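You operate a simulated robot arm through the tools that you are given. There is no shell and no other tool. Be economical: measure what you need, move in short steps, check, and stop when the job is done.

The job below is to be done with a simulated robot arm. You get a single attempt, and the scene is never put back.

## Task
Pack the kit that the order plate names, add a foam block, shut and tape the carton.
Fine: the kit and one pink block stand in the printed carton; shut the lid before the green closer arm comes down; raise the arm again; leave the carton clamped. Set down upright: pink foam block.

The check looks at the end state, three seconds after you hand in, the way a careful person would. Anything else that was tipped, shoved, dropped, spilled or broken makes it a failure. Lids that push on must go on centred and level and be pressed home; caps that screw on are set level and turned clockwise until they are tight.

## Robot
A 6-joint arm with a two-finger gripper, on a carriage that runs on a rail from [-90, -900] to [123, 1230] (x, y) and turns from -163 to 170 degrees about z. Base frame: it is fixed where the carriage stands at the start and does not move with it; the origin is on the floor, on the carriage's upright axis, x ahead of it, y to its left, z up; the surface under the hand at the start is at about z = 850. Readings come in mm, degrees, newtons and seconds.
Its first joint turns from -115.0 to 115.0 degrees. Places, roughly: box [900, 400, 900]; green closer arm [900, 200, 1100]; orange clamp lever [900, 600, 900]; pink foam block (6x6x9 cm) [900, -200, 900]; printed carton lid [900, 400, 1000]. Payload 3.43 kg.
The TCP is the grasp point between the finger pads, 30 mm short of the fingertips. In the tool frame z runs along the fingers and y along their closing line. The gripper opens to 104 mm. The gripper's body begins 57 mm behind the TCP.
Orientation is that of the tool frame in the base frame, as a unit quaternion [x, y, z, w]. With the fingers straight down and closing along the base's y, the tool's x points along the base's -x, its y along +y and its z along -z.

## Interface
- The arm moves only by the tool move_arm. Its argument "commands" is a list of rows, each an object of numbers (a shift or turn left out is 0, a gripper value left out holds the last): "tx", "ty", "tz": the shift along the tool's x, y, z in mm; "rx", "ry", "rz": the turn, a rotation vector about the tool's x, y, z in degrees; "jaw": the opening in per cent of the stroke, from 0 (shut) to 100 (fully open). In form: [{"tx": .., "ty": .., "tz": .., "rx": .., "ry": .., "rz": .., "jaw": ..}, ...]. A call has 1 to 12 rows; each row shifts and turns the commanded pose from where the row before left it, along the tool's axes as they then stand. Rows are played at 5 a second. More than 50 mm and 8.6 degrees between two rows, or a gripper value outside its range, and nothing of the call is played. A pose out of reach is approached as far as the arm can. The call stops where the force on the tool passes 40 N (or 10 N more than at its start, if that is more) or the arm is blocked; 0.2 s more then pass. Each finger travels about 72 mm/s and halts on what it meets, pressing with about 41 N; the grip force reading is that of the motor and also rises with nothing between the fingers. The clock runs only during rows and for 0.2 s after the last one: add rows that do not move to give the fingers time. The reply holds the time, the measured pose of the TCP, the force on the tool along the base axes, the opening and the grip force, in the units named above and with some noise, with the torque about the TCP (base axes, N m) and any sound that the robot's microphone picked up.
- Cameras (640 x 400 px; columns grow to the right, rows downward): "scene" is now at [28.3, 166.5, 1798.5]; the picture's right is [-0.20, -0.98, 0.00], its down [-0.57, 0.12, -0.81] and it looks along [0.79, -0.16, -0.59] (base axes); focal length 264 px, centre (320, 200). "wrist" rides on the gripper at [67, 18, -90] in the tool frame; the picture's right is [-0.25, 0.97, 0.00], its down [-0.73, -0.19, -0.66] and it looks along [-0.64, -0.17, 0.75] (tool axes); focal length 218 px, centre (320, 200). There is no depth. A picture from a camera that has moved, and an enlarged one, comes with that camera's place and axes in the base frame and with its lens. The place of the scene camera against the robot may be out by one fixed shift of up to 25 mm in any direction.
- get_image(camera): a new picture of that camera. No time passes.
- slide_trunk(by): slides the trunk up (or, below 0, down) by that many mm; the arm and the scene camera ride with it, the base frame stays. It gives what a move gives, with no picture.
- drive_base(legs): drives the robot by 1 to 6 legs, each [ahead, left, turn to the left] in mm, mm and degrees, along the robot's own axes; the way and the turn of a leg run together, so that a leg with both is an arc; at most 1500 mm and 180 degrees a leg. The arm and the cameras ride along, it lands a little off, and it stops where it bumps. It keeps to its track: a leg is cut to what the track allows. It gives what a move gives.
- head_to(pan, tilt): turns the head with the scene camera to pan (to the left, within 155 degrees either way) and tilt (down, from -29 to 69), counted from straight ahead of the robot. It gives what a move gives.
- close_up(camera, box): a new picture of the part [left, top, right, bottom] of that camera's present view, enlarged. No time passes.
- close_job(): hands the job in; it is judged then, once.

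Work in short steps. Places have to be worked out from the pictures, the camera data and where the tool is seen: move nearer, look again, correct. Check each grasp and each placing, and mend what went wrong. You have 120 turns and 78 pictures in all, those below and enlarged ones among them. Open the gripper and draw the arm clear of the work before you hand the job in, unless the task says otherwise; then end with one line.

The tools are called by a JSON object that holds its "fn" and its "kwargs". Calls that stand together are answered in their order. move_arm: Moves the arm, as the interface text tells. Its arguments: {"type":"object","properties":{"commands":{"type":"array","items":{"type":"object","properties":{"tx":{"type":"number"},"ty":{"type":"number"},"tz":{"type":"number"},"rx":{"type":"number"},"ry":{"type":"number"},"rz":{"type":"number"},"jaw":{"type":"number"}}}}},"required":["commands"]} The other tools are called the same way: slide_trunk (by) slides the trunk up or down; drive_base (legs) drives the base; head_to (pan, tilt) turns the head that bears the scene camera; get_image (camera) takes a picture; close_up (camera, box) takes an enlarged picture of a part of a camera's view; close_job () hands the job in.

At the start:

```text
time: 0.0
eef_pos: [756.1, 84.6, 1453.8]
tcp_rot: [-0.001, 1.0, 0.0, 0.0]
ft_force: [0.7, 0.3, -0.2]
ft_torque: [-0.02, -0.01, 0.0]
grip_width: 104.2
grip_force: 0.0
trunk travel left (down, up): [-875.0, 115.0]
robot x, y, heading: [0.8, 1.4, 0.1]
head pan, tilt: [-11.5, 35.8]
```

scene: 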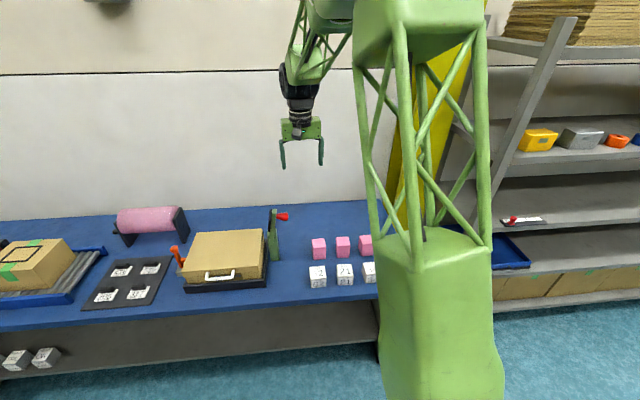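
wrist: 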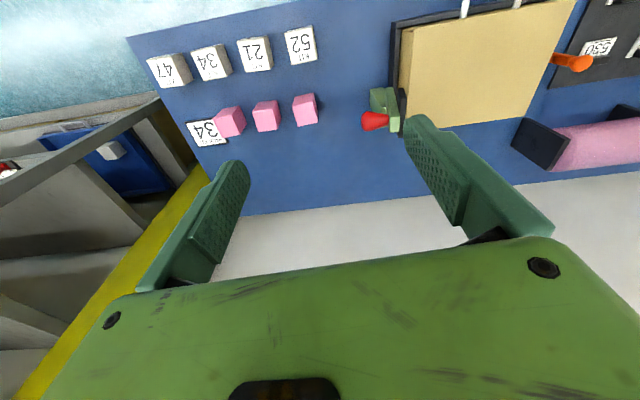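

The wrist view shows four kits and what looks like an order plate reading 34. I'll take enlarged views of the kits and of the carton area.

{"fn": "close_up", "kwargs": {"camera": "wrist", "box": [130, 10, 340, 150]}}

{"fn": "close_up", "kwargs": {"camera": "wrist", "box": [350, 0, 640, 180]}}

{"fn": "close_up", "kwargs": {"camera": "scene", "box": [70, 190, 390, 320]}}

```text
2.86 times, centred on (235, 80) of wrist
camera zoom: at [689.4, 102.4, 1543.9], right [0.25, 0.97, 0.0], down [0.73, -0.19, 0.66], along [0.64, -0.17, -0.75], focal length 624 px, centre (563, 543)
```

zoom: 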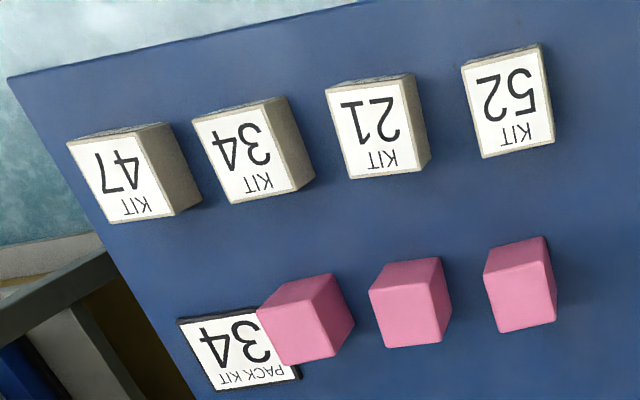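

```text
2.21 times, centred on (495, 90) of wrist
camera zoom: at [689.4, 102.4, 1543.9], right [0.25, 0.97, 0.0], down [0.73, -0.19, 0.66], along [0.64, -0.17, -0.75], focal length 482 px, centre (-66, 443)
```

zoom: 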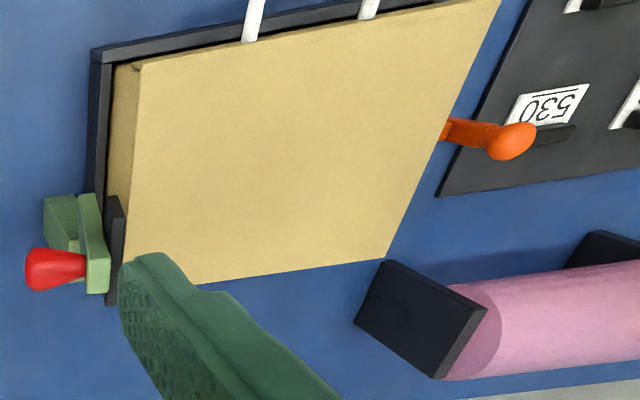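

```text
2.00 times, centred on (230, 255) of scene
camera zoom: at [28.3, 166.5, 1798.5], right [-0.2, -0.98, 0.0], down [-0.57, 0.12, -0.81], along [0.79, -0.16, -0.59], focal length 527 px, centre (500, 90)
```

zoom: 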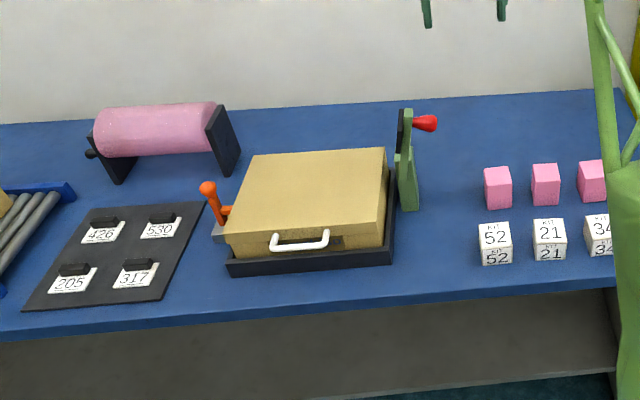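

The order plate appears to read "PACK KIT 34". I'll drive along the rail so the carton, kits and foam are all within reach, then look more closely.

{"fn": "drive_base", "kwargs": {"legs": [[0, 200, 0]]}}

{"fn": "head_to", "kwargs": {"pan": 12, "tilt": 42}}

{"fn": "get_image", "kwargs": {"camera": "scene"}}

{"fn": "get_image", "kwargs": {"camera": "wrist"}}

```text
time: 1.6
eef_pos: [774.7, 281.7, 1454.0]
tcp_rot: [-0.003, 1.0, 0.001, 0.0]
ft_force: [0.4, 1.0, 0.4]
ft_torque: [0.0, -0.03, -0.03]
grip_width: 103.8
grip_force: 0.1
trunk travel left (down, up): [-875.0, 115.0]
robot x, y, heading: [20.6, 192.1, 0.2]
head pan, tilt: [-11.5, 35.8]
```

```text
time: 2.5
eef_pos: [774.5, 282.2, 1454.2]
tcp_rot: [-0.002, 1.0, 0.0, 0.0]
ft_force: [-0.2, -0.1, 0.8]
ft_torque: [-0.01, 0.02, 0.0]
grip_width: 103.9
grip_force: 0.2
trunk travel left (down, up): [-875.0, 115.0]
robot x, y, heading: [19.9, 196.9, 0.6]
head pan, tilt: [12.0, 42.0]
```

```text
72 pictures are left
camera scene: at [42.3, 393.9, 1789.4], right [0.21, -0.98, 0.0], down [-0.65, -0.14, -0.74], along [0.73, 0.16, -0.67], focal length 264 px, centre (320, 200)
```

scene: 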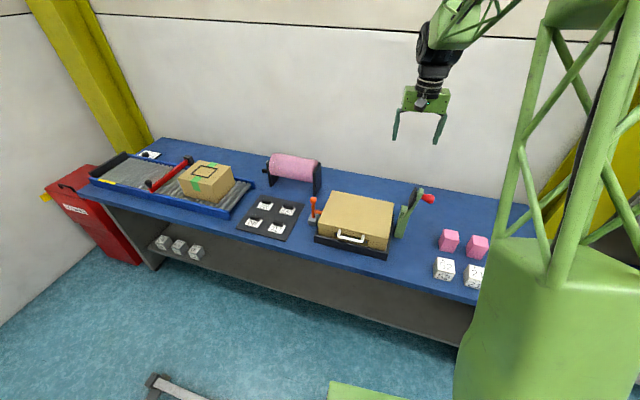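

```text
71 pictures are left
camera wrist: at [708.0, 298.9, 1543.9], right [0.25, 0.97, 0.0], down [0.73, -0.19, 0.66], along [0.64, -0.16, -0.75], focal length 218 px, centre (320, 200)
```

wrist: 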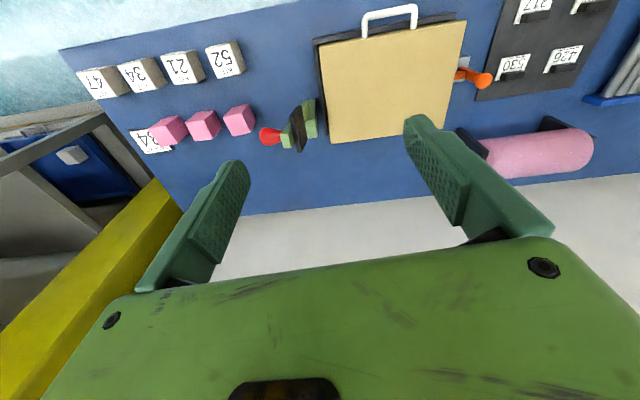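

I'll zoom in on the carton, clamp lever and closer arm.

{"fn": "close_up", "kwargs": {"camera": "wrist", "box": [250, 0, 510, 162]}}

{"fn": "close_up", "kwargs": {"camera": "scene", "box": [290, 170, 450, 270]}}

```text
2.46 times, centred on (380, 81) of wrist
camera zoom: at [708.0, 298.9, 1543.9], right [0.25, 0.97, 0.0], down [0.73, -0.19, 0.66], along [0.64, -0.16, -0.75], focal length 537 px, centre (172, 493)
```

zoom: 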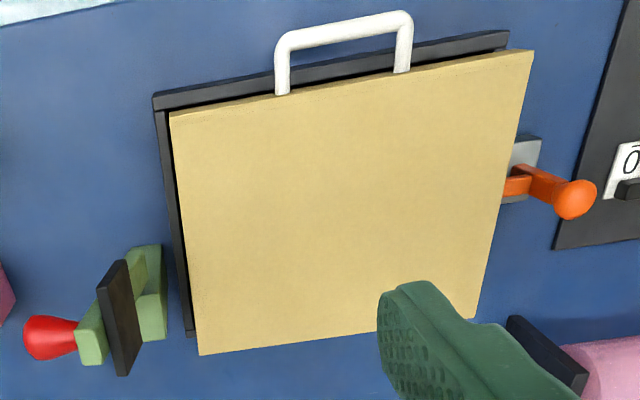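

```text
4.00 times, centred on (370, 220) of scene
camera zoom: at [42.3, 393.9, 1789.4], right [0.21, -0.98, 0.0], down [-0.65, -0.14, -0.74], along [0.73, 0.16, -0.67], focal length 1054 px, centre (120, 120)
```

zoom: 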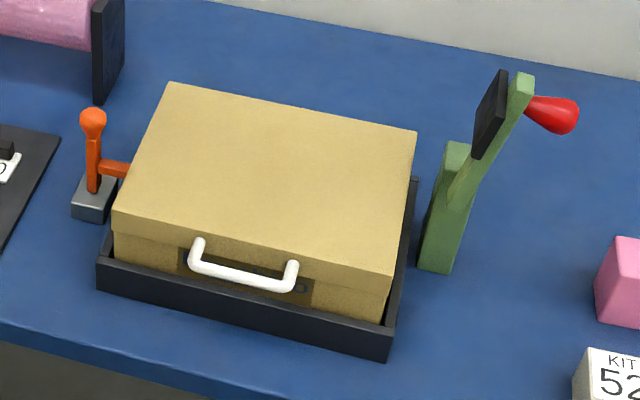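

The lid is hinged, with the handle at the front; the carton and table are turned about −6° in the base frame. I'll lower the arm ahead of the carton, align it with the table, and look at the handle.

{"fn": "move_arm", "kwargs": {"commands": [{"tx": 26, "ty": 25, "tz": 33, "rz": 0.95}, {"tx": 26, "ty": 25, "tz": 33, "rz": 0.95}, {"tx": 26, "ty": 25, "tz": 33, "rz": 0.95}, {"tx": 26, "ty": 25, "tz": 33, "rz": 0.95}, {"tx": 26, "ty": 25, "tz": 33, "rz": 0.95}, {"tx": 26, "ty": 25, "tz": 33, "rz": 0.95}]}}

{"fn": "get_image", "kwargs": {"camera": "wrist"}}

```text
time: 3.9
eef_pos: [624.2, 441.0, 1257.5]
tcp_rot: [0.046, 0.999, 0.001, 0.0]
ft_force: [0.6, -0.8, 0.2]
ft_torque: [0.01, 0.01, 0.0]
grip_width: 104.0
grip_force: 0.1
trunk travel left (down, up): [-875.0, 115.0]
robot x, y, heading: [17.3, 196.4, 0.2]
head pan, tilt: [12.0, 42.0]
```

```text
68 pictures are left
camera wrist: at [559.4, 465.6, 1346.6], right [0.34, 0.94, 0.0], down [0.71, -0.26, 0.66], along [0.62, -0.22, -0.75], focal length 218 px, centre (320, 200)
```

wrist: 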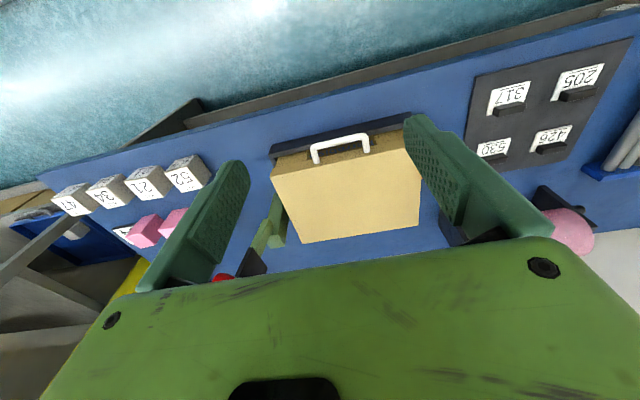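

The handle is visible now. I'll zoom in to triangulate its position and the lid height.

{"fn": "close_up", "kwargs": {"camera": "wrist", "box": [250, 100, 450, 250]}}

```text
2.67 times, centred on (350, 175) of wrist
camera zoom: at [559.4, 465.6, 1346.6], right [0.34, 0.94, 0.0], down [0.71, -0.26, 0.66], along [0.62, -0.22, -0.75], focal length 582 px, centre (240, 267)
```

zoom: 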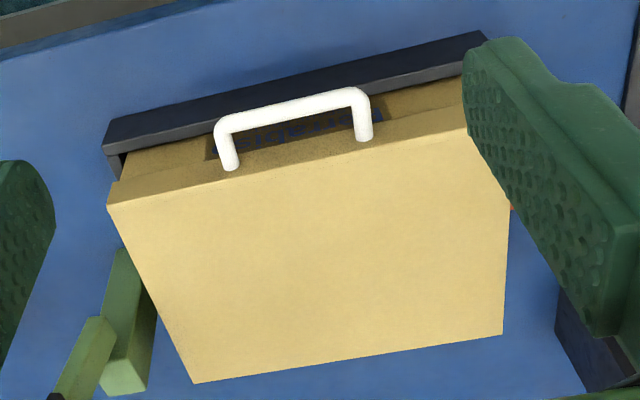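

Triangulation puts the lid top at z≈990 with its centre near (892, 420), and the handle bar near (748, 437, 962), sticking out about 31 mm. I'll turn the gripper 90° so the fingers straddle the bar, and come down to z≈1100.

{"fn": "move_arm", "kwargs": {"commands": [{"rz": 8.26, "tz": 14.3, "jaw": 30}, {"rz": 8.26, "tz": 14.3}, {"rz": 8.26, "tz": 14.3}, {"rz": 8.26, "tz": 14.3}, {"rz": 8.26, "tz": 14.3}, {"rz": 8.26, "tz": 14.3}, {"rz": 8.26, "tz": 14.3}, {"rz": 8.26, "tz": 14.3}, {"rz": 8.26, "tz": 14.3}, {"rz": 8.26, "tz": 14.3}, {"rz": 8.26, "tz": 14.3}]}}

{"fn": "get_image", "kwargs": {"camera": "wrist"}}

```text
time: 6.3
eef_pos: [625.0, 436.1, 1098.1]
tcp_rot: [0.745, 0.667, 0.001, 0.0]
ft_force: [0.1, 0.3, 0.1]
ft_torque: [-0.01, -0.03, -0.02]
grip_width: 31.3
grip_force: 0.1
trunk travel left (down, up): [-875.0, 115.0]
robot x, y, heading: [18.8, 191.3, 0.4]
head pan, tilt: [12.0, 42.0]
```

```text
66 pictures are left
camera wrist: at [649.5, 500.7, 1188.2], right [0.93, -0.36, 0.0], down [-0.27, -0.7, 0.66], along [-0.24, -0.61, -0.75], focal length 218 px, centre (320, 200)
```

wrist: 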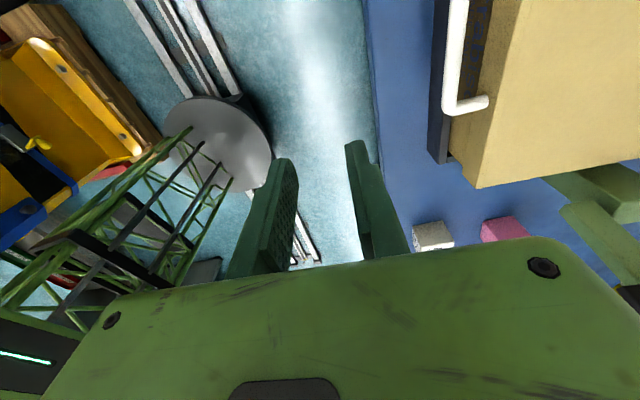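

The new view agrees with the bar at about (749, 437, 962). I'll move above it and verify before going down.

{"fn": "move_arm", "kwargs": {"commands": [{"tx": 5, "ty": 41, "tz": 18}, {"tx": 5, "ty": 41, "tz": 18}, {"tx": 5, "ty": 41, "tz": 18}]}}

{"fn": "get_image", "kwargs": {"camera": "wrist"}}

```text
time: 7.1
eef_pos: [751.0, 439.0, 1048.7]
tcp_rot: [0.744, 0.668, 0.0, 0.0]
ft_force: [0.5, 0.8, -0.3]
ft_torque: [0.02, -0.01, 0.01]
grip_width: 31.3
grip_force: 0.2
trunk travel left (down, up): [-875.0, 115.0]
robot x, y, heading: [17.9, 191.7, 0.5]
head pan, tilt: [12.0, 42.0]
```

```text
65 pictures are left
camera wrist: at [775.2, 502.4, 1137.5], right [0.93, -0.36, 0.0], down [-0.27, -0.7, 0.66], along [-0.23, -0.61, -0.75], focal length 218 px, centre (320, 200)
```

wrist: 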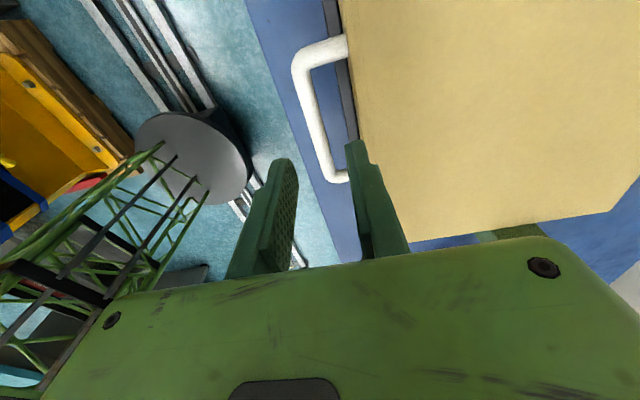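

The bar is at about x=747 here and the lid front at 780–790. I'll narrow the jaw, shift 3 mm, and descend over the bar.

{"fn": "move_arm", "kwargs": {"commands": [{"ty": -3, "jaw": 27}, {"tz": 30}, {"tz": 30}, {"tz": 26}]}}

{"fn": "get_image", "kwargs": {"camera": "wrist"}}

{"fn": "close_up", "kwargs": {"camera": "scene", "box": [290, 150, 450, 270]}}

```text
time: 8.1
eef_pos: [747.1, 439.9, 958.9]
tcp_rot: [0.745, 0.668, 0.0, 0.0]
ft_force: [0.2, 0.0, 1.2]
ft_torque: [0.02, -0.05, 0.03]
grip_width: 28.2
grip_force: 0.0
trunk travel left (down, up): [-875.0, 115.0]
robot x, y, heading: [17.3, 191.0, 0.2]
head pan, tilt: [12.0, 42.0]
```

```text
64 pictures are left
camera wrist: at [772.2, 503.8, 1049.1], right [0.93, -0.36, 0.0], down [-0.27, -0.7, 0.66], along [-0.23, -0.61, -0.75], focal length 218 px, centre (320, 200)
```

wrist: 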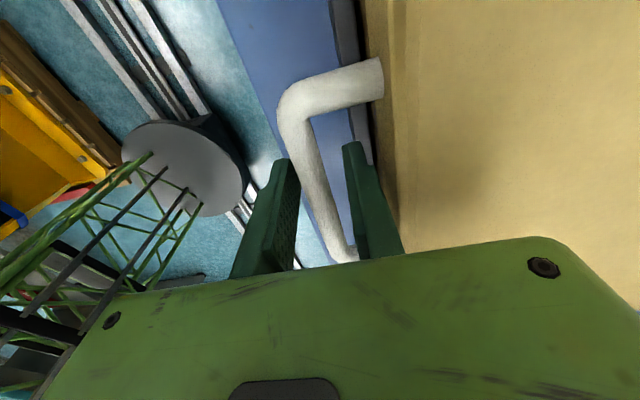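

```text
3.33 times, centred on (370, 210) of scene
camera zoom: at [42.0, 394.0, 1789.4], right [0.21, -0.98, 0.0], down [-0.65, -0.14, -0.74], along [0.73, 0.16, -0.67], focal length 878 px, centre (153, 167)
```

zoom: 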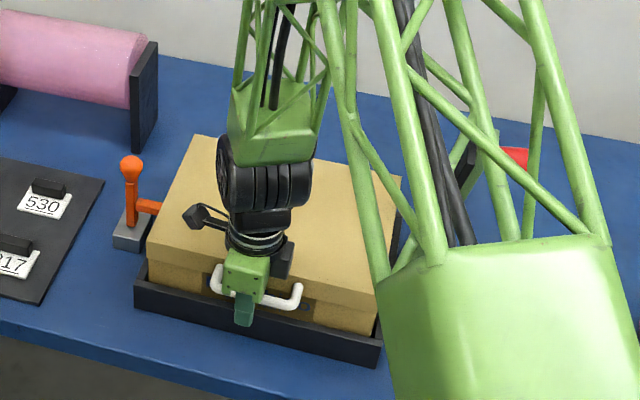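

The fingers straddle the bar. Closing on it.

{"fn": "move_arm", "kwargs": {"commands": [{"jaw": 0}, {}, {}, {}]}}

```text
time: 9.1
eef_pos: [747.2, 438.9, 959.4]
tcp_rot: [0.744, 0.668, 0.001, 0.0]
ft_force: [-5.9, 1.1, 1.7]
ft_torque: [-0.07, 0.02, 0.34]
grip_width: 11.9
grip_force: 40.9
trunk travel left (down, up): [-875.0, 115.0]
robot x, y, heading: [19.6, 194.5, 0.5]
head pan, tilt: [12.0, 42.0]
```

The bar is 12 mm thick and is gripped, but the fingertips should sit closer to it so they don't jam on the lid as it swings, and the base should be further along for reach. I'll release, rise, drive left 160, then come back.

{"fn": "move_arm", "kwargs": {"commands": [{"jaw": 27}, {}, {"tz": -45}, {"tz": -45}]}}

{"fn": "drive_base", "kwargs": {"legs": [[0, 160, 0]]}}

```text
time: 10.1
eef_pos: [745.8, 437.6, 1052.7]
tcp_rot: [0.745, 0.667, 0.001, 0.0]
ft_force: [-0.5, -0.5, 0.4]
ft_torque: [0.02, -0.01, 0.0]
grip_width: 28.0
grip_force: 0.0
trunk travel left (down, up): [-875.0, 115.0]
robot x, y, heading: [17.9, 189.8, 0.3]
head pan, tilt: [12.0, 42.0]
```

```text
time: 11.5
eef_pos: [761.1, 596.0, 1051.6]
tcp_rot: [0.744, 0.669, 0.0, 0.001]
ft_force: [0.1, -0.4, 0.5]
ft_torque: [-0.03, 0.01, -0.04]
grip_width: 28.2
grip_force: 0.0
trunk travel left (down, up): [-875.0, 115.0]
robot x, y, heading: [32.4, 347.9, 0.5]
head pan, tilt: [12.0, 42.0]
```

Moving back over the bar, then down so the tips extend about 17 mm past it, and gripping.

{"fn": "move_arm", "kwargs": {"commands": [{"tx": -40, "ty": 0.6}, {"tx": -40, "ty": 0.6}, {"tx": -40, "ty": 0.6}, {"tx": -38.6, "ty": 0.6}, {}]}}

{"fn": "get_image", "kwargs": {"camera": "wrist"}}

```text
time: 12.7
eef_pos: [746.3, 435.4, 1052.4]
tcp_rot: [0.744, 0.669, 0.0, 0.0]
ft_force: [-0.1, 0.5, 0.1]
ft_torque: [0.01, 0.02, -0.01]
grip_width: 28.3
grip_force: 0.1
trunk travel left (down, up): [-875.0, 115.0]
robot x, y, heading: [37.1, 350.2, 0.7]
head pan, tilt: [12.0, 42.0]
```

```text
62 pictures are left
camera wrist: at [771.6, 501.4, 1140.8], right [0.94, -0.35, 0.0], down [-0.27, -0.71, 0.66], along [-0.23, -0.61, -0.75], focal length 218 px, centre (320, 200)
```

wrist: 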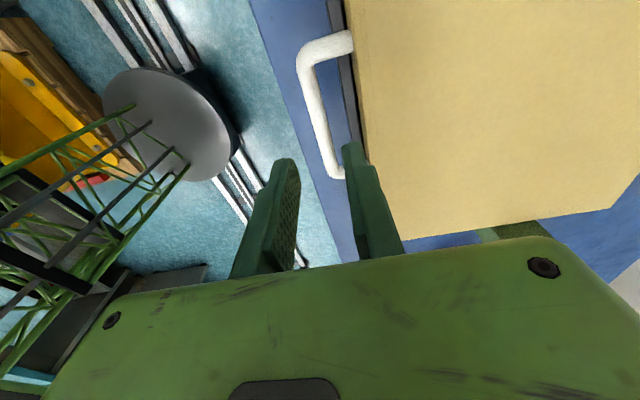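

The bar again lies between the finger lines. Going down to z≈973 and closing.

{"fn": "move_arm", "kwargs": {"commands": [{"tz": 40}, {"tz": 39.5}, {"jaw": 0}, {}, {}, {}]}}

```text
time: 14.1
eef_pos: [744.5, 435.5, 969.8]
tcp_rot: [0.743, 0.669, 0.0, -0.001]
ft_force: [8.3, 0.6, 0.1]
ft_torque: [0.16, -0.06, 0.17]
grip_width: 12.0
grip_force: 41.0
trunk travel left (down, up): [-875.0, 115.0]
robot x, y, heading: [34.5, 352.7, 0.8]
head pan, tilt: [12.0, 42.0]
```

Gripped. Beginning to lift the lid along its arc, two small rows, and checking the forces.

{"fn": "move_arm", "kwargs": {"commands": [{"ty": 0.7, "tz": -35.9, "rx": -2.67}, {"ty": 7.3, "tz": -35.1, "rx": -2.67}]}}

{"fn": "get_image", "kwargs": {"camera": "scene"}}

```text
time: 14.7
eef_pos: [752.9, 434.9, 1045.1]
tcp_rot: [0.743, 0.668, 0.03, 0.035]
ft_force: [-16.8, 3.0, 4.2]
ft_torque: [0.75, -0.12, 0.23]
grip_width: 12.4
grip_force: 40.8
trunk travel left (down, up): [-875.0, 115.0]
robot x, y, heading: [31.3, 351.7, 0.2]
head pan, tilt: [12.0, 42.0]
```

```text
61 pictures are left
camera scene: at [56.5, 550.8, 1789.3], right [0.22, -0.98, 0.0], down [-0.65, -0.14, -0.74], along [0.73, 0.16, -0.67], focal length 264 px, centre (320, 200)
```

scene: 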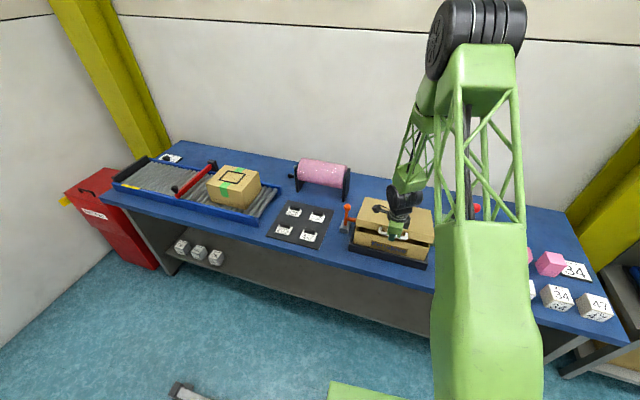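

The lid is lifting; the pull of about 17 N toward −x says the hinge sits a bit higher than assumed. I'll correct the arc and continue.

{"fn": "move_arm", "kwargs": {"commands": [{"ty": 7.7, "tz": -35.4, "rx": -2.67}, {"ty": 17.9, "tz": -31.2, "rx": -2.67}]}}

```text
time: 15.3
eef_pos: [774.0, 433.1, 1112.2]
tcp_rot: [0.741, 0.665, 0.062, 0.069]
ft_force: [3.2, -2.5, 0.4]
ft_torque: [0.71, -0.31, 0.2]
grip_width: 12.5
grip_force: 40.9
trunk travel left (down, up): [-875.0, 115.0]
robot x, y, heading: [35.4, 349.2, 0.3]
head pan, tilt: [12.0, 42.0]
```

The forces are small now. Continuing the arc by three rows.

{"fn": "move_arm", "kwargs": {"commands": [{"ty": 23.4, "tz": -27.5, "rx": -2.67}, {"ty": 28.1, "tz": -22.7, "rx": -2.67}, {"ty": 31.8, "tz": -17, "rx": -2.67}]}}

```text
time: 16.1
eef_pos: [839.0, 426.7, 1199.3]
tcp_rot: [0.733, 0.66, 0.109, 0.121]
ft_force: [3.1, 1.1, -5.1]
ft_torque: [0.48, 0.06, 0.17]
grip_width: 12.1
grip_force: 40.7
trunk travel left (down, up): [-875.0, 115.0]
robot x, y, heading: [34.2, 350.7, 0.5]
head pan, tilt: [12.0, 42.0]
```

Forces stay low, and the lid is at about 56°. Continuing to about 80°.

{"fn": "move_arm", "kwargs": {"commands": [{"ty": 34.4, "tz": -10.9, "rx": -2.67}, {"ty": 35.8, "tz": -4.4, "rx": -2.67}, {"ty": 35.9, "tz": 2.4, "rx": -2.67}]}}

{"fn": "get_image", "kwargs": {"camera": "scene"}}

```text
time: 16.9
eef_pos: [929.9, 419.6, 1247.6]
tcp_rot: [0.724, 0.65, 0.154, 0.172]
ft_force: [1.9, -3.0, -6.1]
ft_torque: [-0.33, 0.01, 0.01]
grip_width: 12.1
grip_force: 40.7
trunk travel left (down, up): [-875.0, 115.0]
robot x, y, heading: [32.8, 352.9, 0.3]
head pan, tilt: [12.0, 42.0]
```

```text
60 pictures are left
camera scene: at [57.6, 550.4, 1789.3], right [0.22, -0.98, 0.0], down [-0.65, -0.14, -0.74], along [0.73, 0.16, -0.67], focal length 264 px, centre (320, 200)
```

scene: 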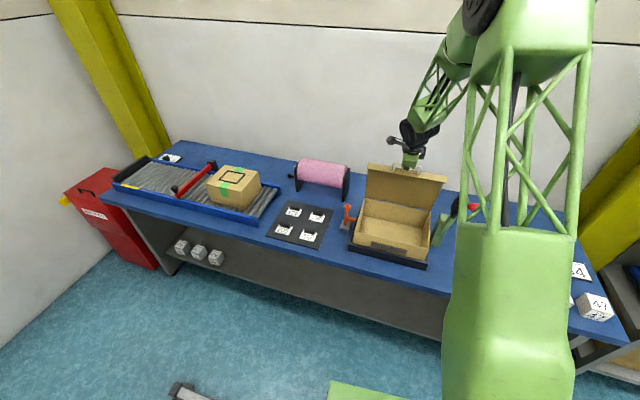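

The lid is open to nearly vertical and the carton is empty. Continuing past vertical.

{"fn": "move_arm", "kwargs": {"commands": [{"ty": 35, "tz": 8.9, "rx": -2.67}, {"ty": 32.7, "tz": 15.3, "rx": -2.67}, {"ty": 29.3, "tz": 21, "rx": -2.67}]}}

```text
time: 17.7
eef_pos: [1039.5, 405.1, 1256.8]
tcp_rot: [0.71, 0.639, 0.198, 0.22]
ft_force: [-4.5, 0.6, -28.9]
ft_torque: [0.28, 0.13, 0.14]
grip_width: 12.2
grip_force: 41.1
trunk travel left (down, up): [-875.0, 115.0]
robot x, y, heading: [30.9, 351.7, 0.5]
head pan, tilt: [12.0, 42.0]
```

The force shows I'm pulling upward, so I'll lower slightly while carrying the lid a little further to feel for its stop.

{"fn": "move_arm", "kwargs": {"commands": [{"ty": 11, "tz": 16, "rx": -2}, {"ty": 11, "tz": 14, "rx": -2}]}}

```text
time: 18.3
eef_pos: [1073.2, 402.7, 1247.1]
tcp_rot: [0.702, 0.63, 0.223, 0.247]
ft_force: [0.8, -0.7, -2.4]
ft_torque: [-0.12, 0.09, 0.1]
grip_width: 11.9
grip_force: 40.7
trunk travel left (down, up): [-875.0, 115.0]
robot x, y, heading: [32.5, 352.3, 0.6]
head pan, tilt: [12.0, 42.0]
```

Forces are near zero at about 112°. I'll open slightly and see if the lid stays.

{"fn": "move_arm", "kwargs": {"commands": [{"jaw": 22}, {}, {}]}}

{"fn": "get_image", "kwargs": {"camera": "scene"}}

{"fn": "get_image", "kwargs": {"camera": "wrist"}}

```text
time: 19.1
eef_pos: [1074.4, 402.6, 1245.4]
tcp_rot: [0.702, 0.631, 0.221, 0.246]
ft_force: [-0.6, 0.0, 0.0]
ft_torque: [0.0, -0.01, -0.05]
grip_width: 22.8
grip_force: 0.1
trunk travel left (down, up): [-875.0, 115.0]
robot x, y, heading: [35.6, 348.5, 0.6]
head pan, tilt: [12.0, 42.0]
```

```text
59 pictures are left
camera scene: at [57.4, 550.6, 1789.4], right [0.22, -0.98, 0.0], down [-0.65, -0.14, -0.74], along [0.73, 0.16, -0.67], focal length 264 px, centre (320, 200)
```

scene: 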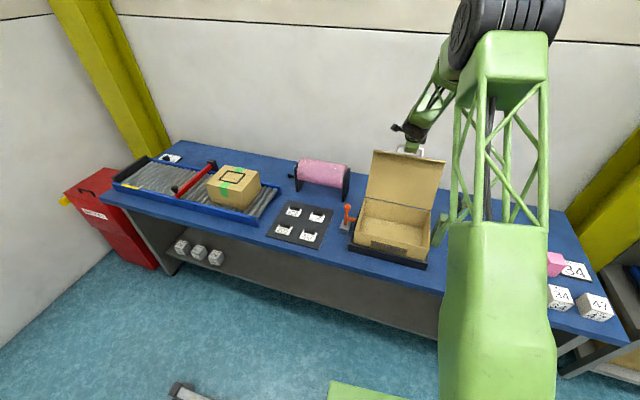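

```text
58 pictures are left
camera wrist: at [1037.4, 473.3, 1326.8], right [0.72, -0.33, 0.6], down [-0.63, -0.67, 0.39], along [0.27, -0.67, -0.69], focal length 218 px, centre (320, 200)
```

wrist: 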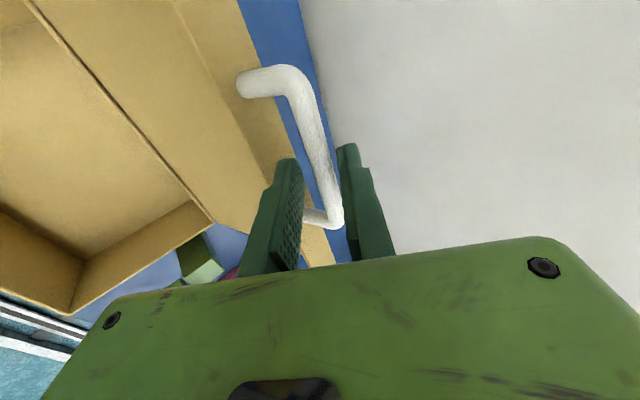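

The lid stays open. I'll back out along the tool axis and restore the vertical tool.

{"fn": "move_arm", "kwargs": {"commands": [{"tz": -30}, {"tz": -40}, {"tz": -45}, {"rx": 7.76, "ty": -20}, {"rx": 7.76, "ty": -20}, {"rx": 7.76, "ty": -20}, {"rx": 7.76, "ty": -20}, {"rx": 7.76, "ty": -20}]}}

{"fn": "get_image", "kwargs": {"camera": "scene"}}

```text
time: 20.9
eef_pos: [909.1, 421.8, 1298.8]
tcp_rot: [0.743, 0.669, -0.001, -0.002]
ft_force: [-0.2, -0.5, 0.8]
ft_torque: [-0.02, 0.0, 0.02]
grip_width: 22.6
grip_force: 0.0
trunk travel left (down, up): [-875.0, 115.0]
robot x, y, heading: [33.4, 349.8, 0.5]
head pan, tilt: [12.0, 42.0]
```

```text
57 pictures are left
camera scene: at [57.2, 550.6, 1789.4], right [0.22, -0.98, 0.0], down [-0.65, -0.14, -0.74], along [0.73, 0.16, -0.67], focal length 264 px, centre (320, 200)
```

scene: 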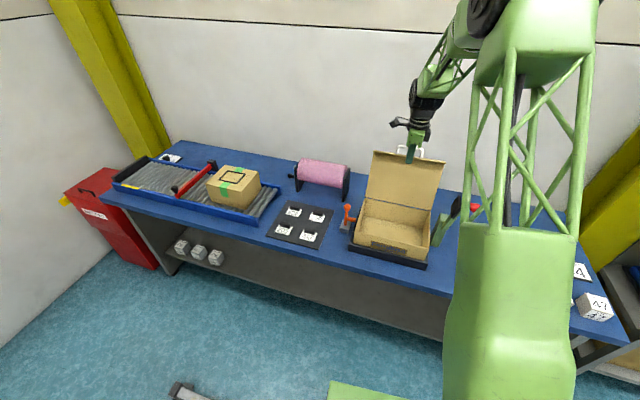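

The lid stays open. Now I'll swing the tool over to the kits at a safe height, rotating back to the original grip orientation.

{"fn": "move_arm", "kwargs": {"commands": [{"rz": -8.26, "tx": -46.3, "ty": -10.1, "jaw": 100}, {"rz": -8.26, "tx": -44.4, "ty": -16.7}, {"rz": -8.26, "tx": -41.5, "ty": -22.8}, {"rz": -8.26, "tx": -37.8, "ty": -28.6}, {"rz": -8.26, "tx": -33.3, "ty": -33.7}, {"rz": -8.26, "tx": -28.1, "ty": -38.2}, {"rz": -8.26, "tx": -22.3, "ty": -41.8}, {"rz": -8.26, "tx": -16.1, "ty": -44.6}, {"rz": -8.26, "tx": -9.5, "ty": -46.4}, {"rz": -8.26, "tx": -2.8, "ty": -47.3}, {"rz": -8.26, "tx": 4, "ty": -47.2}]}}

{"fn": "get_image", "kwargs": {"camera": "wrist"}}

```text
time: 23.3
eef_pos: [747.3, -74.8, 1293.7]
tcp_rot: [0.043, 0.999, 0.0, -0.001]
ft_force: [-0.8, -0.7, -0.7]
ft_torque: [0.0, -0.01, 0.05]
grip_width: 104.0
grip_force: 0.0
trunk travel left (down, up): [-875.0, 115.0]
robot x, y, heading: [34.2, 349.0, 0.5]
head pan, tilt: [12.0, 42.0]
```

```text
56 pictures are left
camera wrist: at [683.0, -51.1, 1383.1], right [0.33, 0.94, 0.0], down [0.71, -0.25, 0.66], along [0.62, -0.22, -0.76], focal length 218 px, centre (320, 200)
```

wrist: 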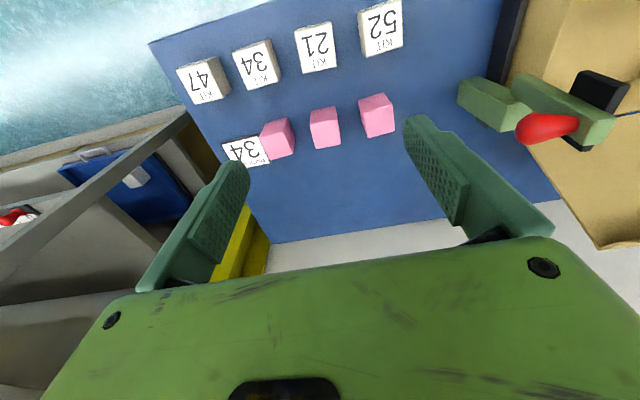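

I'll zoom on the kits and the order plate for confirmation and measurement.

{"fn": "close_up", "kwargs": {"camera": "wrist", "box": [160, 0, 420, 180]}}

```text
2.22 times, centred on (290, 90) of wrist
camera zoom: at [683.0, -51.1, 1383.1], right [0.33, 0.94, 0.0], down [0.71, -0.25, 0.66], along [0.62, -0.22, -0.76], focal length 485 px, centre (387, 444)
```

zoom: 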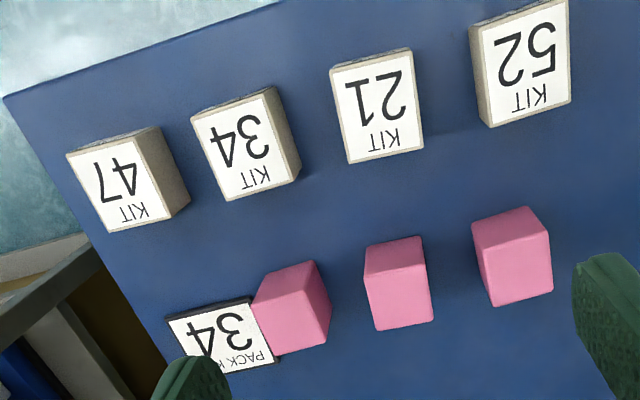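

The plate reads "PACK KIT 34". Kit 34's top centre is near (718, −185, ~925), about 62 mm wide. I'll move above it.

{"fn": "move_arm", "kwargs": {"commands": [{"tx": 2.9, "ty": -18.7, "tz": 40}, {"tx": 2.9, "ty": -18.7, "tz": 40}, {"tx": 2.9, "ty": -18.7, "tz": 40}, {"tx": 2.9, "ty": -18.7, "tz": 40}, {"tx": 2.9, "ty": -18.7, "tz": 40}, {"tx": 2.9, "ty": -18.7, "tz": 40}]}}

{"fn": "get_image", "kwargs": {"camera": "wrist"}}

```text
time: 24.7
eef_pos: [717.7, -182.6, 1048.2]
tcp_rot: [0.044, 0.999, -0.001, 0.0]
ft_force: [-0.1, -0.7, -0.8]
ft_torque: [0.01, 0.01, 0.0]
grip_width: 104.1
grip_force: 0.1
trunk travel left (down, up): [-875.0, 115.0]
robot x, y, heading: [32.2, 351.2, 0.6]
head pan, tilt: [12.0, 42.0]
```

```text
54 pictures are left
camera wrist: at [652.5, -159.0, 1137.4], right [0.34, 0.94, 0.0], down [0.71, -0.25, 0.66], along [0.62, -0.22, -0.75], focal length 218 px, centre (320, 200)
```

wrist: 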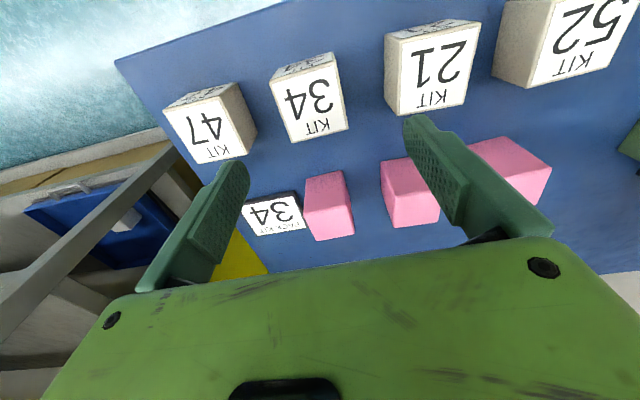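

Kit 34's top centre refines to about (716, −191, ~905). I'll shift and descend partway, then look again.

{"fn": "move_arm", "kwargs": {"commands": [{"ty": -8, "tz": 35}, {"tz": 30}]}}

{"fn": "get_image", "kwargs": {"camera": "wrist"}}

```text
time: 25.3
eef_pos: [716.6, -195.4, 980.6]
tcp_rot: [0.048, 0.999, -0.001, 0.0]
ft_force: [-0.4, -0.4, -0.2]
ft_torque: [0.02, 0.03, 0.0]
grip_width: 104.1
grip_force: 0.0
trunk travel left (down, up): [-875.0, 115.0]
robot x, y, heading: [35.7, 346.3, 0.2]
head pan, tilt: [12.0, 42.0]
```

```text
53 pictures are left
camera wrist: at [651.1, -171.4, 1070.2], right [0.34, 0.94, 0.0], down [0.71, -0.26, 0.66], along [0.62, -0.23, -0.75], focal length 218 px, centre (320, 200)
```

wrist: 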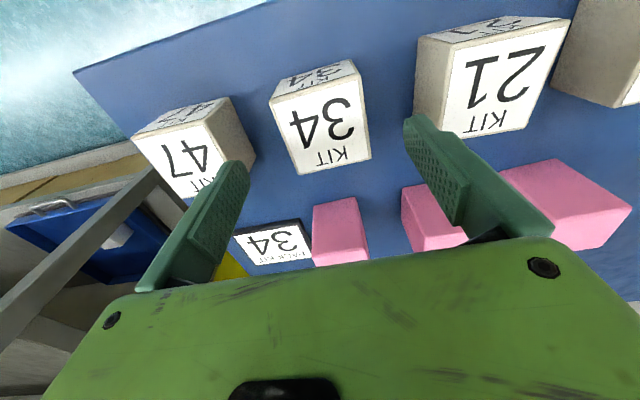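

The kit is a 60 mm cube with its top at z≈910 and its centre near (716, −192). Descending and gripping.

{"fn": "move_arm", "kwargs": {"commands": [{"ty": 3, "tz": 30}, {"tz": 30}, {"tz": 27}, {"jaw": 0}, {}, {}, {}]}}

{"fn": "get_image", "kwargs": {"camera": "wrist"}}

```text
time: 26.9
eef_pos: [714.9, -188.0, 899.8]
tcp_rot: [0.045, 0.999, 0.0, -0.001]
ft_force: [0.1, -0.1, -3.9]
ft_torque: [0.04, 0.04, 0.0]
grip_width: 65.5
grip_force: 41.2
trunk travel left (down, up): [-875.0, 115.0]
robot x, y, heading: [33.7, 348.1, 0.5]
head pan, tilt: [12.0, 42.0]
```

```text
52 pictures are left
camera wrist: at [650.4, -165.4, 989.0], right [0.34, 0.94, 0.0], down [0.71, -0.26, 0.66], along [0.62, -0.22, -0.76], focal length 218 px, centre (320, 200)
```

wrist: 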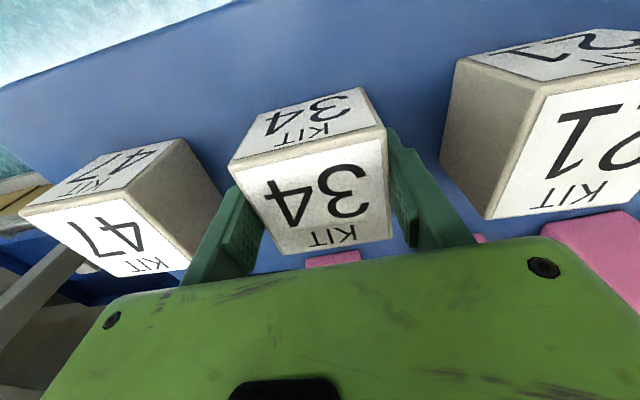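

The kit is held (65 mm wide). I'll lift straight up.

{"fn": "move_arm", "kwargs": {"commands": [{"tz": -10}, {"tz": -25}, {"tz": -43}, {"tz": -43}, {"tz": -43}, {"tz": -43}, {"tz": -43}, {"tz": -43}, {"tz": -43}, {"tz": -43}]}}

{"fn": "get_image", "kwargs": {"camera": "wrist"}}

```text
time: 29.1
eef_pos: [719.5, -188.3, 1292.1]
tcp_rot: [0.046, 0.999, 0.001, -0.003]
ft_force: [-0.5, 0.3, -3.2]
ft_torque: [0.03, 0.03, 0.01]
grip_width: 65.6
grip_force: 40.9
trunk travel left (down, up): [-875.0, 115.0]
robot x, y, heading: [35.3, 348.5, 0.6]
head pan, tilt: [12.0, 42.0]
```

```text
51 pictures are left
camera wrist: at [654.3, -165.3, 1382.2], right [0.34, 0.94, 0.0], down [0.71, -0.26, 0.65], along [0.61, -0.22, -0.76], focal length 218 px, centre (320, 200)
```

wrist: 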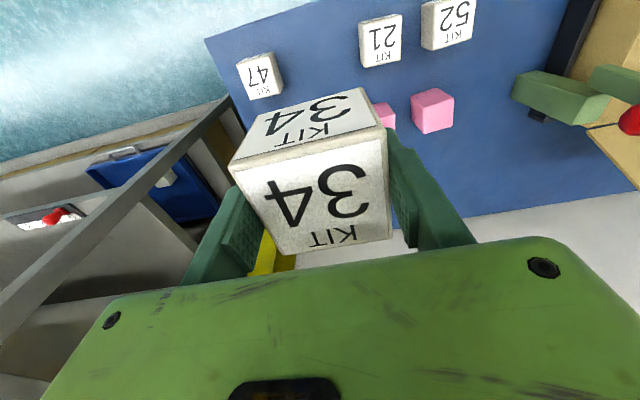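

The kit is secure. Travelling toward the carton at height.

{"fn": "move_arm", "kwargs": {"commands": [{"tx": -7, "ty": 46}, {"tx": -7, "ty": 46}, {"tx": -7, "ty": 46}, {"tx": -7, "ty": 46}, {"tx": -7, "ty": 46}, {"tx": -7, "ty": 46}, {"tx": -7, "ty": 46}, {"tx": -7, "ty": 46}, {"tx": -7, "ty": 46}, {"tx": -7, "ty": 46}, {"tx": -7, "ty": 46}, {"tx": -7, "ty": 46}]}}

{"fn": "get_image", "kwargs": {"camera": "wrist"}}

```text
time: 31.7
eef_pos: [856.5, 355.2, 1280.7]
tcp_rot: [0.045, 0.999, 0.0, 0.0]
ft_force: [-0.3, 0.2, -3.8]
ft_torque: [-0.02, -0.02, 0.01]
grip_width: 65.6
grip_force: 40.5
trunk travel left (down, up): [-875.0, 115.0]
robot x, y, heading: [37.0, 349.3, 0.3]
head pan, tilt: [12.0, 42.0]
```

```text
50 pictures are left
camera wrist: at [791.6, 377.1, 1370.9], right [0.34, 0.94, 0.0], down [0.71, -0.26, 0.66], along [0.62, -0.22, -0.76], focal length 218 px, centre (320, 200)
```

wrist: 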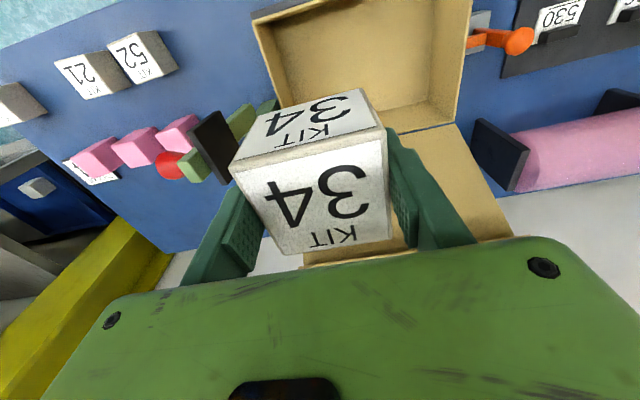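

The carton corner agrees with my estimate. Moving over the left half of the carton.

{"fn": "move_arm", "kwargs": {"commands": [{"tx": -10.2, "ty": 44.5}, {"tx": -10.2, "ty": 44.5}, {"tx": -10.2, "ty": 44.5}, {"tz": 40}, {"tz": 40}, {"tz": 40}]}}

{"fn": "get_image", "kwargs": {"camera": "wrist"}}

{"fn": "close_up", "kwargs": {"camera": "scene", "box": [320, 120, 500, 280]}}

```text
time: 33.1
eef_pos: [895.9, 484.0, 1162.1]
tcp_rot: [0.045, 0.999, 0.0, -0.001]
ft_force: [0.2, -0.7, -2.9]
ft_torque: [0.0, 0.0, 0.03]
grip_width: 65.5
grip_force: 41.3
trunk travel left (down, up): [-875.0, 115.0]
robot x, y, heading: [35.1, 351.9, 0.5]
head pan, tilt: [12.0, 42.0]
```

```text
49 pictures are left
camera wrist: at [830.7, 507.8, 1251.6], right [0.34, 0.94, 0.0], down [0.71, -0.26, 0.66], along [0.62, -0.22, -0.76], focal length 218 px, centre (320, 200)
```

wrist: 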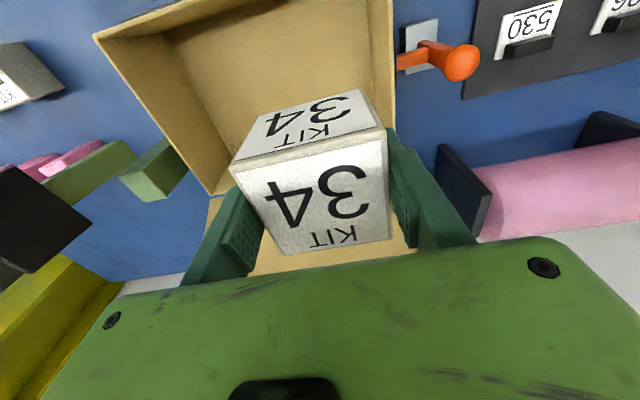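

```text
2.50 times, centred on (410, 200) of scene
camera zoom: at [57.8, 550.8, 1789.3], right [0.22, -0.98, 0.0], down [-0.65, -0.14, -0.74], along [0.73, 0.16, -0.67], focal length 659 px, centre (95, 200)
```

zoom: 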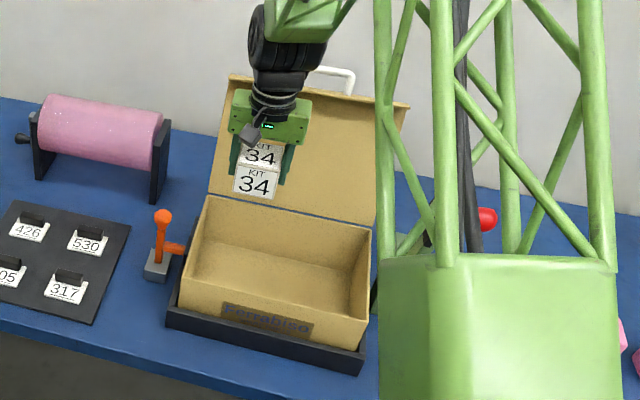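

The kit is over the left half with clearance to the walls. I'll lower it into the carton.

{"fn": "move_arm", "kwargs": {"commands": [{"tz": 40}, {"tz": 40}, {"tz": 40}, {"tz": 40}, {"tz": 35}, {"tz": 30}]}}

{"fn": "close_up", "kwargs": {"camera": "scene", "box": [320, 120, 500, 280]}}

```text
time: 34.5
eef_pos: [892.1, 483.0, 934.9]
tcp_rot: [0.046, 0.999, -0.001, -0.002]
ft_force: [-0.2, 0.1, -2.8]
ft_torque: [0.0, 0.02, -0.02]
grip_width: 65.8
grip_force: 41.3
trunk travel left (down, up): [-875.0, 115.0]
robot x, y, heading: [30.3, 352.5, 0.6]
head pan, tilt: [12.0, 42.0]
```

```text
2.50 times, centred on (410, 200) of scene
camera zoom: at [57.9, 550.7, 1789.3], right [0.22, -0.98, 0.0], down [-0.65, -0.14, -0.74], along [0.73, 0.16, -0.67], focal length 659 px, centre (95, 200)
```

zoom: 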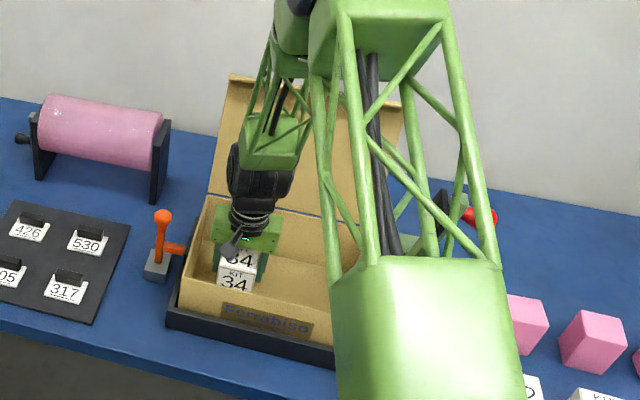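

Clear so far. Lowering slowly to touch the floor.

{"fn": "move_arm", "kwargs": {"commands": [{"tz": 5}, {"tz": 4}, {"tz": 4}]}}

```text
time: 35.3
eef_pos: [893.1, 483.3, 924.2]
tcp_rot: [0.046, 0.999, 0.0, -0.001]
ft_force: [0.2, -0.3, -2.8]
ft_torque: [0.0, 0.04, -0.01]
grip_width: 65.4
grip_force: 40.7
trunk travel left (down, up): [-875.0, 115.0]
robot x, y, heading: [35.9, 349.7, 0.6]
head pan, tilt: [12.0, 42.0]
```

{"fn": "move_arm", "kwargs": {"commands": [{"tz": 4}, {"tz": 3}, {"tz": 3}]}}

```text
time: 36.1
eef_pos: [895.2, 483.1, 914.5]
tcp_rot: [0.045, 0.999, 0.0, -0.001]
ft_force: [-0.1, 0.3, -3.1]
ft_torque: [0.0, 0.05, -0.05]
grip_width: 65.3
grip_force: 41.1
trunk travel left (down, up): [-875.0, 115.0]
robot x, y, heading: [29.2, 348.5, 0.4]
head pan, tilt: [12.0, 42.0]
```

No contact yet at 914.5, so I continue in small steps.

{"fn": "move_arm", "kwargs": {"commands": [{"tz": 3}, {"tz": 2}, {"tz": 2}]}}

```text
time: 36.9
eef_pos: [893.0, 483.6, 907.3]
tcp_rot: [0.045, 0.999, 0.0, -0.001]
ft_force: [-0.1, -0.3, -3.3]
ft_torque: [-0.02, -0.02, 0.0]
grip_width: 65.3
grip_force: 41.0
trunk travel left (down, up): [-875.0, 115.0]
robot x, y, heading: [35.5, 348.6, 0.9]
head pan, tilt: [12.0, 42.0]
```

{"fn": "move_arm", "kwargs": {"commands": [{"tz": 2}, {"tz": 1.5}, {"tz": 1.5}]}}

```text
time: 37.7
eef_pos: [893.9, 484.2, 904.0]
tcp_rot: [0.045, 0.999, 0.0, -0.001]
ft_force: [-1.6, -0.8, 6.2]
ft_torque: [-0.08, -0.23, -0.03]
grip_width: 65.5
grip_force: 40.9
trunk travel left (down, up): [-875.0, 115.0]
robot x, y, heading: [33.8, 348.4, 0.3]
head pan, tilt: [12.0, 42.0]
```

Floor contact is felt (z force rose to +6 N). I'll release with a modest opening and draw up.

{"fn": "move_arm", "kwargs": {"commands": [{"jaw": 70}, {"jaw": 78}, {}, {"jaw": 82}, {"tz": -30}, {"tz": -40}, {"tz": -45}, {"tz": -45}, {"tz": -45}, {"tz": -45}]}}

{"fn": "get_image", "kwargs": {"camera": "wrist"}}

```text
time: 39.9
eef_pos: [892.0, 484.6, 1153.5]
tcp_rot: [0.045, 0.999, 0.0, 0.0]
ft_force: [-0.6, 0.7, -0.3]
ft_torque: [0.0, 0.0, 0.0]
grip_width: 85.3
grip_force: 0.0
trunk travel left (down, up): [-875.0, 115.0]
robot x, y, heading: [35.7, 347.7, 0.5]
head pan, tilt: [12.0, 42.0]
```

```text
46 pictures are left
camera wrist: at [827.3, 508.1, 1244.1], right [0.34, 0.94, 0.0], down [0.71, -0.26, 0.66], along [0.62, -0.22, -0.75], focal length 218 px, centre (320, 200)
```

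wrist: 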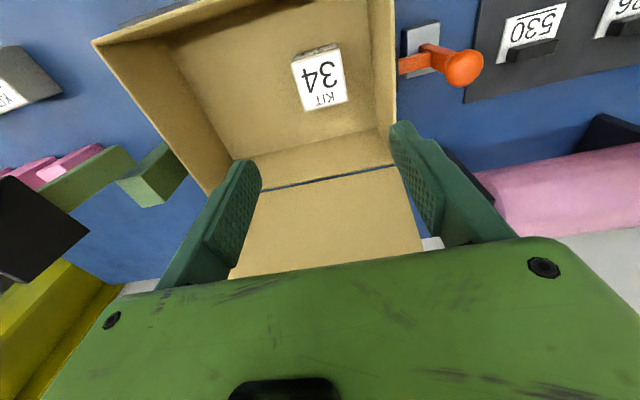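

Kit 34 stands in the carton. Now I'll rise and go over to the nearest pink foam block, near (885, 6).

{"fn": "move_arm", "kwargs": {"commands": [{"tz": -48}, {"tz": -48}, {"tx": -2.2, "ty": -47.8, "jaw": 100}, {"tx": -2.2, "ty": -47.8}, {"tx": -2.2, "ty": -47.8}, {"tx": -2.2, "ty": -47.8}, {"tx": -2.2, "ty": -47.8}, {"tx": -2.2, "ty": -47.8}, {"tx": -2.2, "ty": -47.8}, {"tx": -2.2, "ty": -47.8}, {"tx": -2.2, "ty": -47.8}, {"tx": -2.2, "ty": -47.8}]}}

{"fn": "get_image", "kwargs": {"camera": "wrist"}}

```text
time: 42.5
eef_pos: [872.0, 2.1, 1252.0]
tcp_rot: [0.044, 0.999, 0.0, -0.001]
ft_force: [0.3, -0.8, -0.5]
ft_torque: [0.02, 0.0, 0.03]
grip_width: 103.9
grip_force: 0.1
trunk travel left (down, up): [-875.0, 115.0]
robot x, y, heading: [36.8, 348.8, 0.6]
head pan, tilt: [12.0, 42.0]
```

```text
45 pictures are left
camera wrist: at [807.5, 25.0, 1340.6], right [0.34, 0.94, 0.0], down [0.71, -0.26, 0.66], along [0.62, -0.22, -0.76], focal length 218 px, centre (320, 200)
```

wrist: 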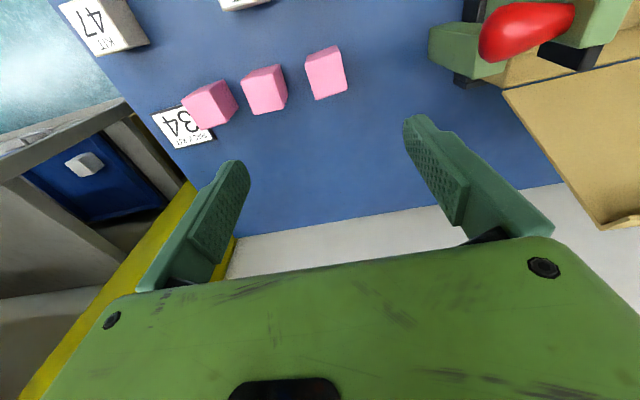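

The block is near (887, 11). Descending above it.

{"fn": "move_arm", "kwargs": {"commands": [{"tx": -2.6, "ty": 1.9, "tz": 41}, {"tx": -2.6, "ty": 1.9, "tz": 41}, {"tx": -2.6, "ty": 1.9, "tz": 41}, {"tx": -2.6, "ty": 1.9, "tz": 41}, {"tx": -2.6, "ty": 1.9, "tz": 41}]}}

{"fn": "get_image", "kwargs": {"camera": "wrist"}}

```text
time: 43.7
eef_pos: [885.4, 12.1, 1044.9]
tcp_rot: [0.045, 0.999, 0.0, -0.001]
ft_force: [-0.6, -0.6, 0.1]
ft_torque: [-0.03, -0.03, -0.01]
grip_width: 104.0
grip_force: 0.0
trunk travel left (down, up): [-875.0, 115.0]
robot x, y, heading: [32.7, 348.5, 0.2]
head pan, tilt: [12.0, 42.0]
```

```text
44 pictures are left
camera wrist: at [820.3, 35.4, 1135.0], right [0.34, 0.94, 0.0], down [0.71, -0.26, 0.66], along [0.62, -0.22, -0.76], focal length 218 px, centre (320, 200)
```

wrist: 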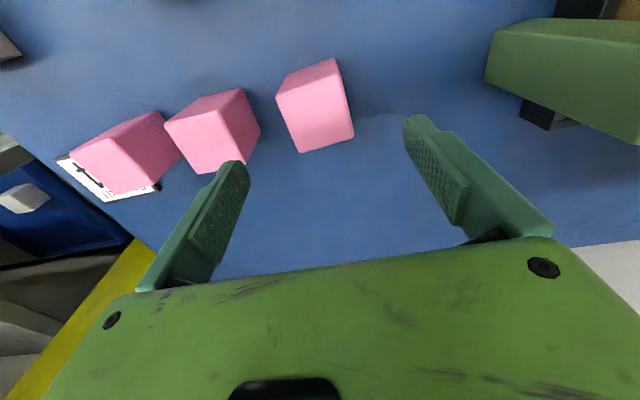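

{"fn": "close_up", "kwargs": {"camera": "wrist", "box": [140, 40, 380, 190]}}

```text
2.67 times, centred on (260, 115) of wrist
camera zoom: at [820.3, 35.4, 1135.0], right [0.34, 0.94, 0.0], down [0.71, -0.26, 0.66], along [0.62, -0.22, -0.76], focal length 582 px, centre (480, 427)
```

zoom: 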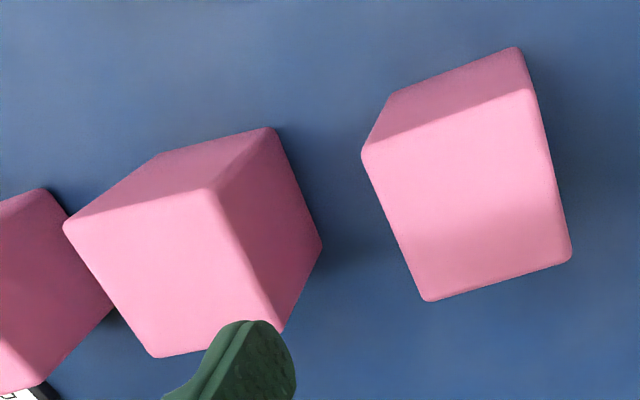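

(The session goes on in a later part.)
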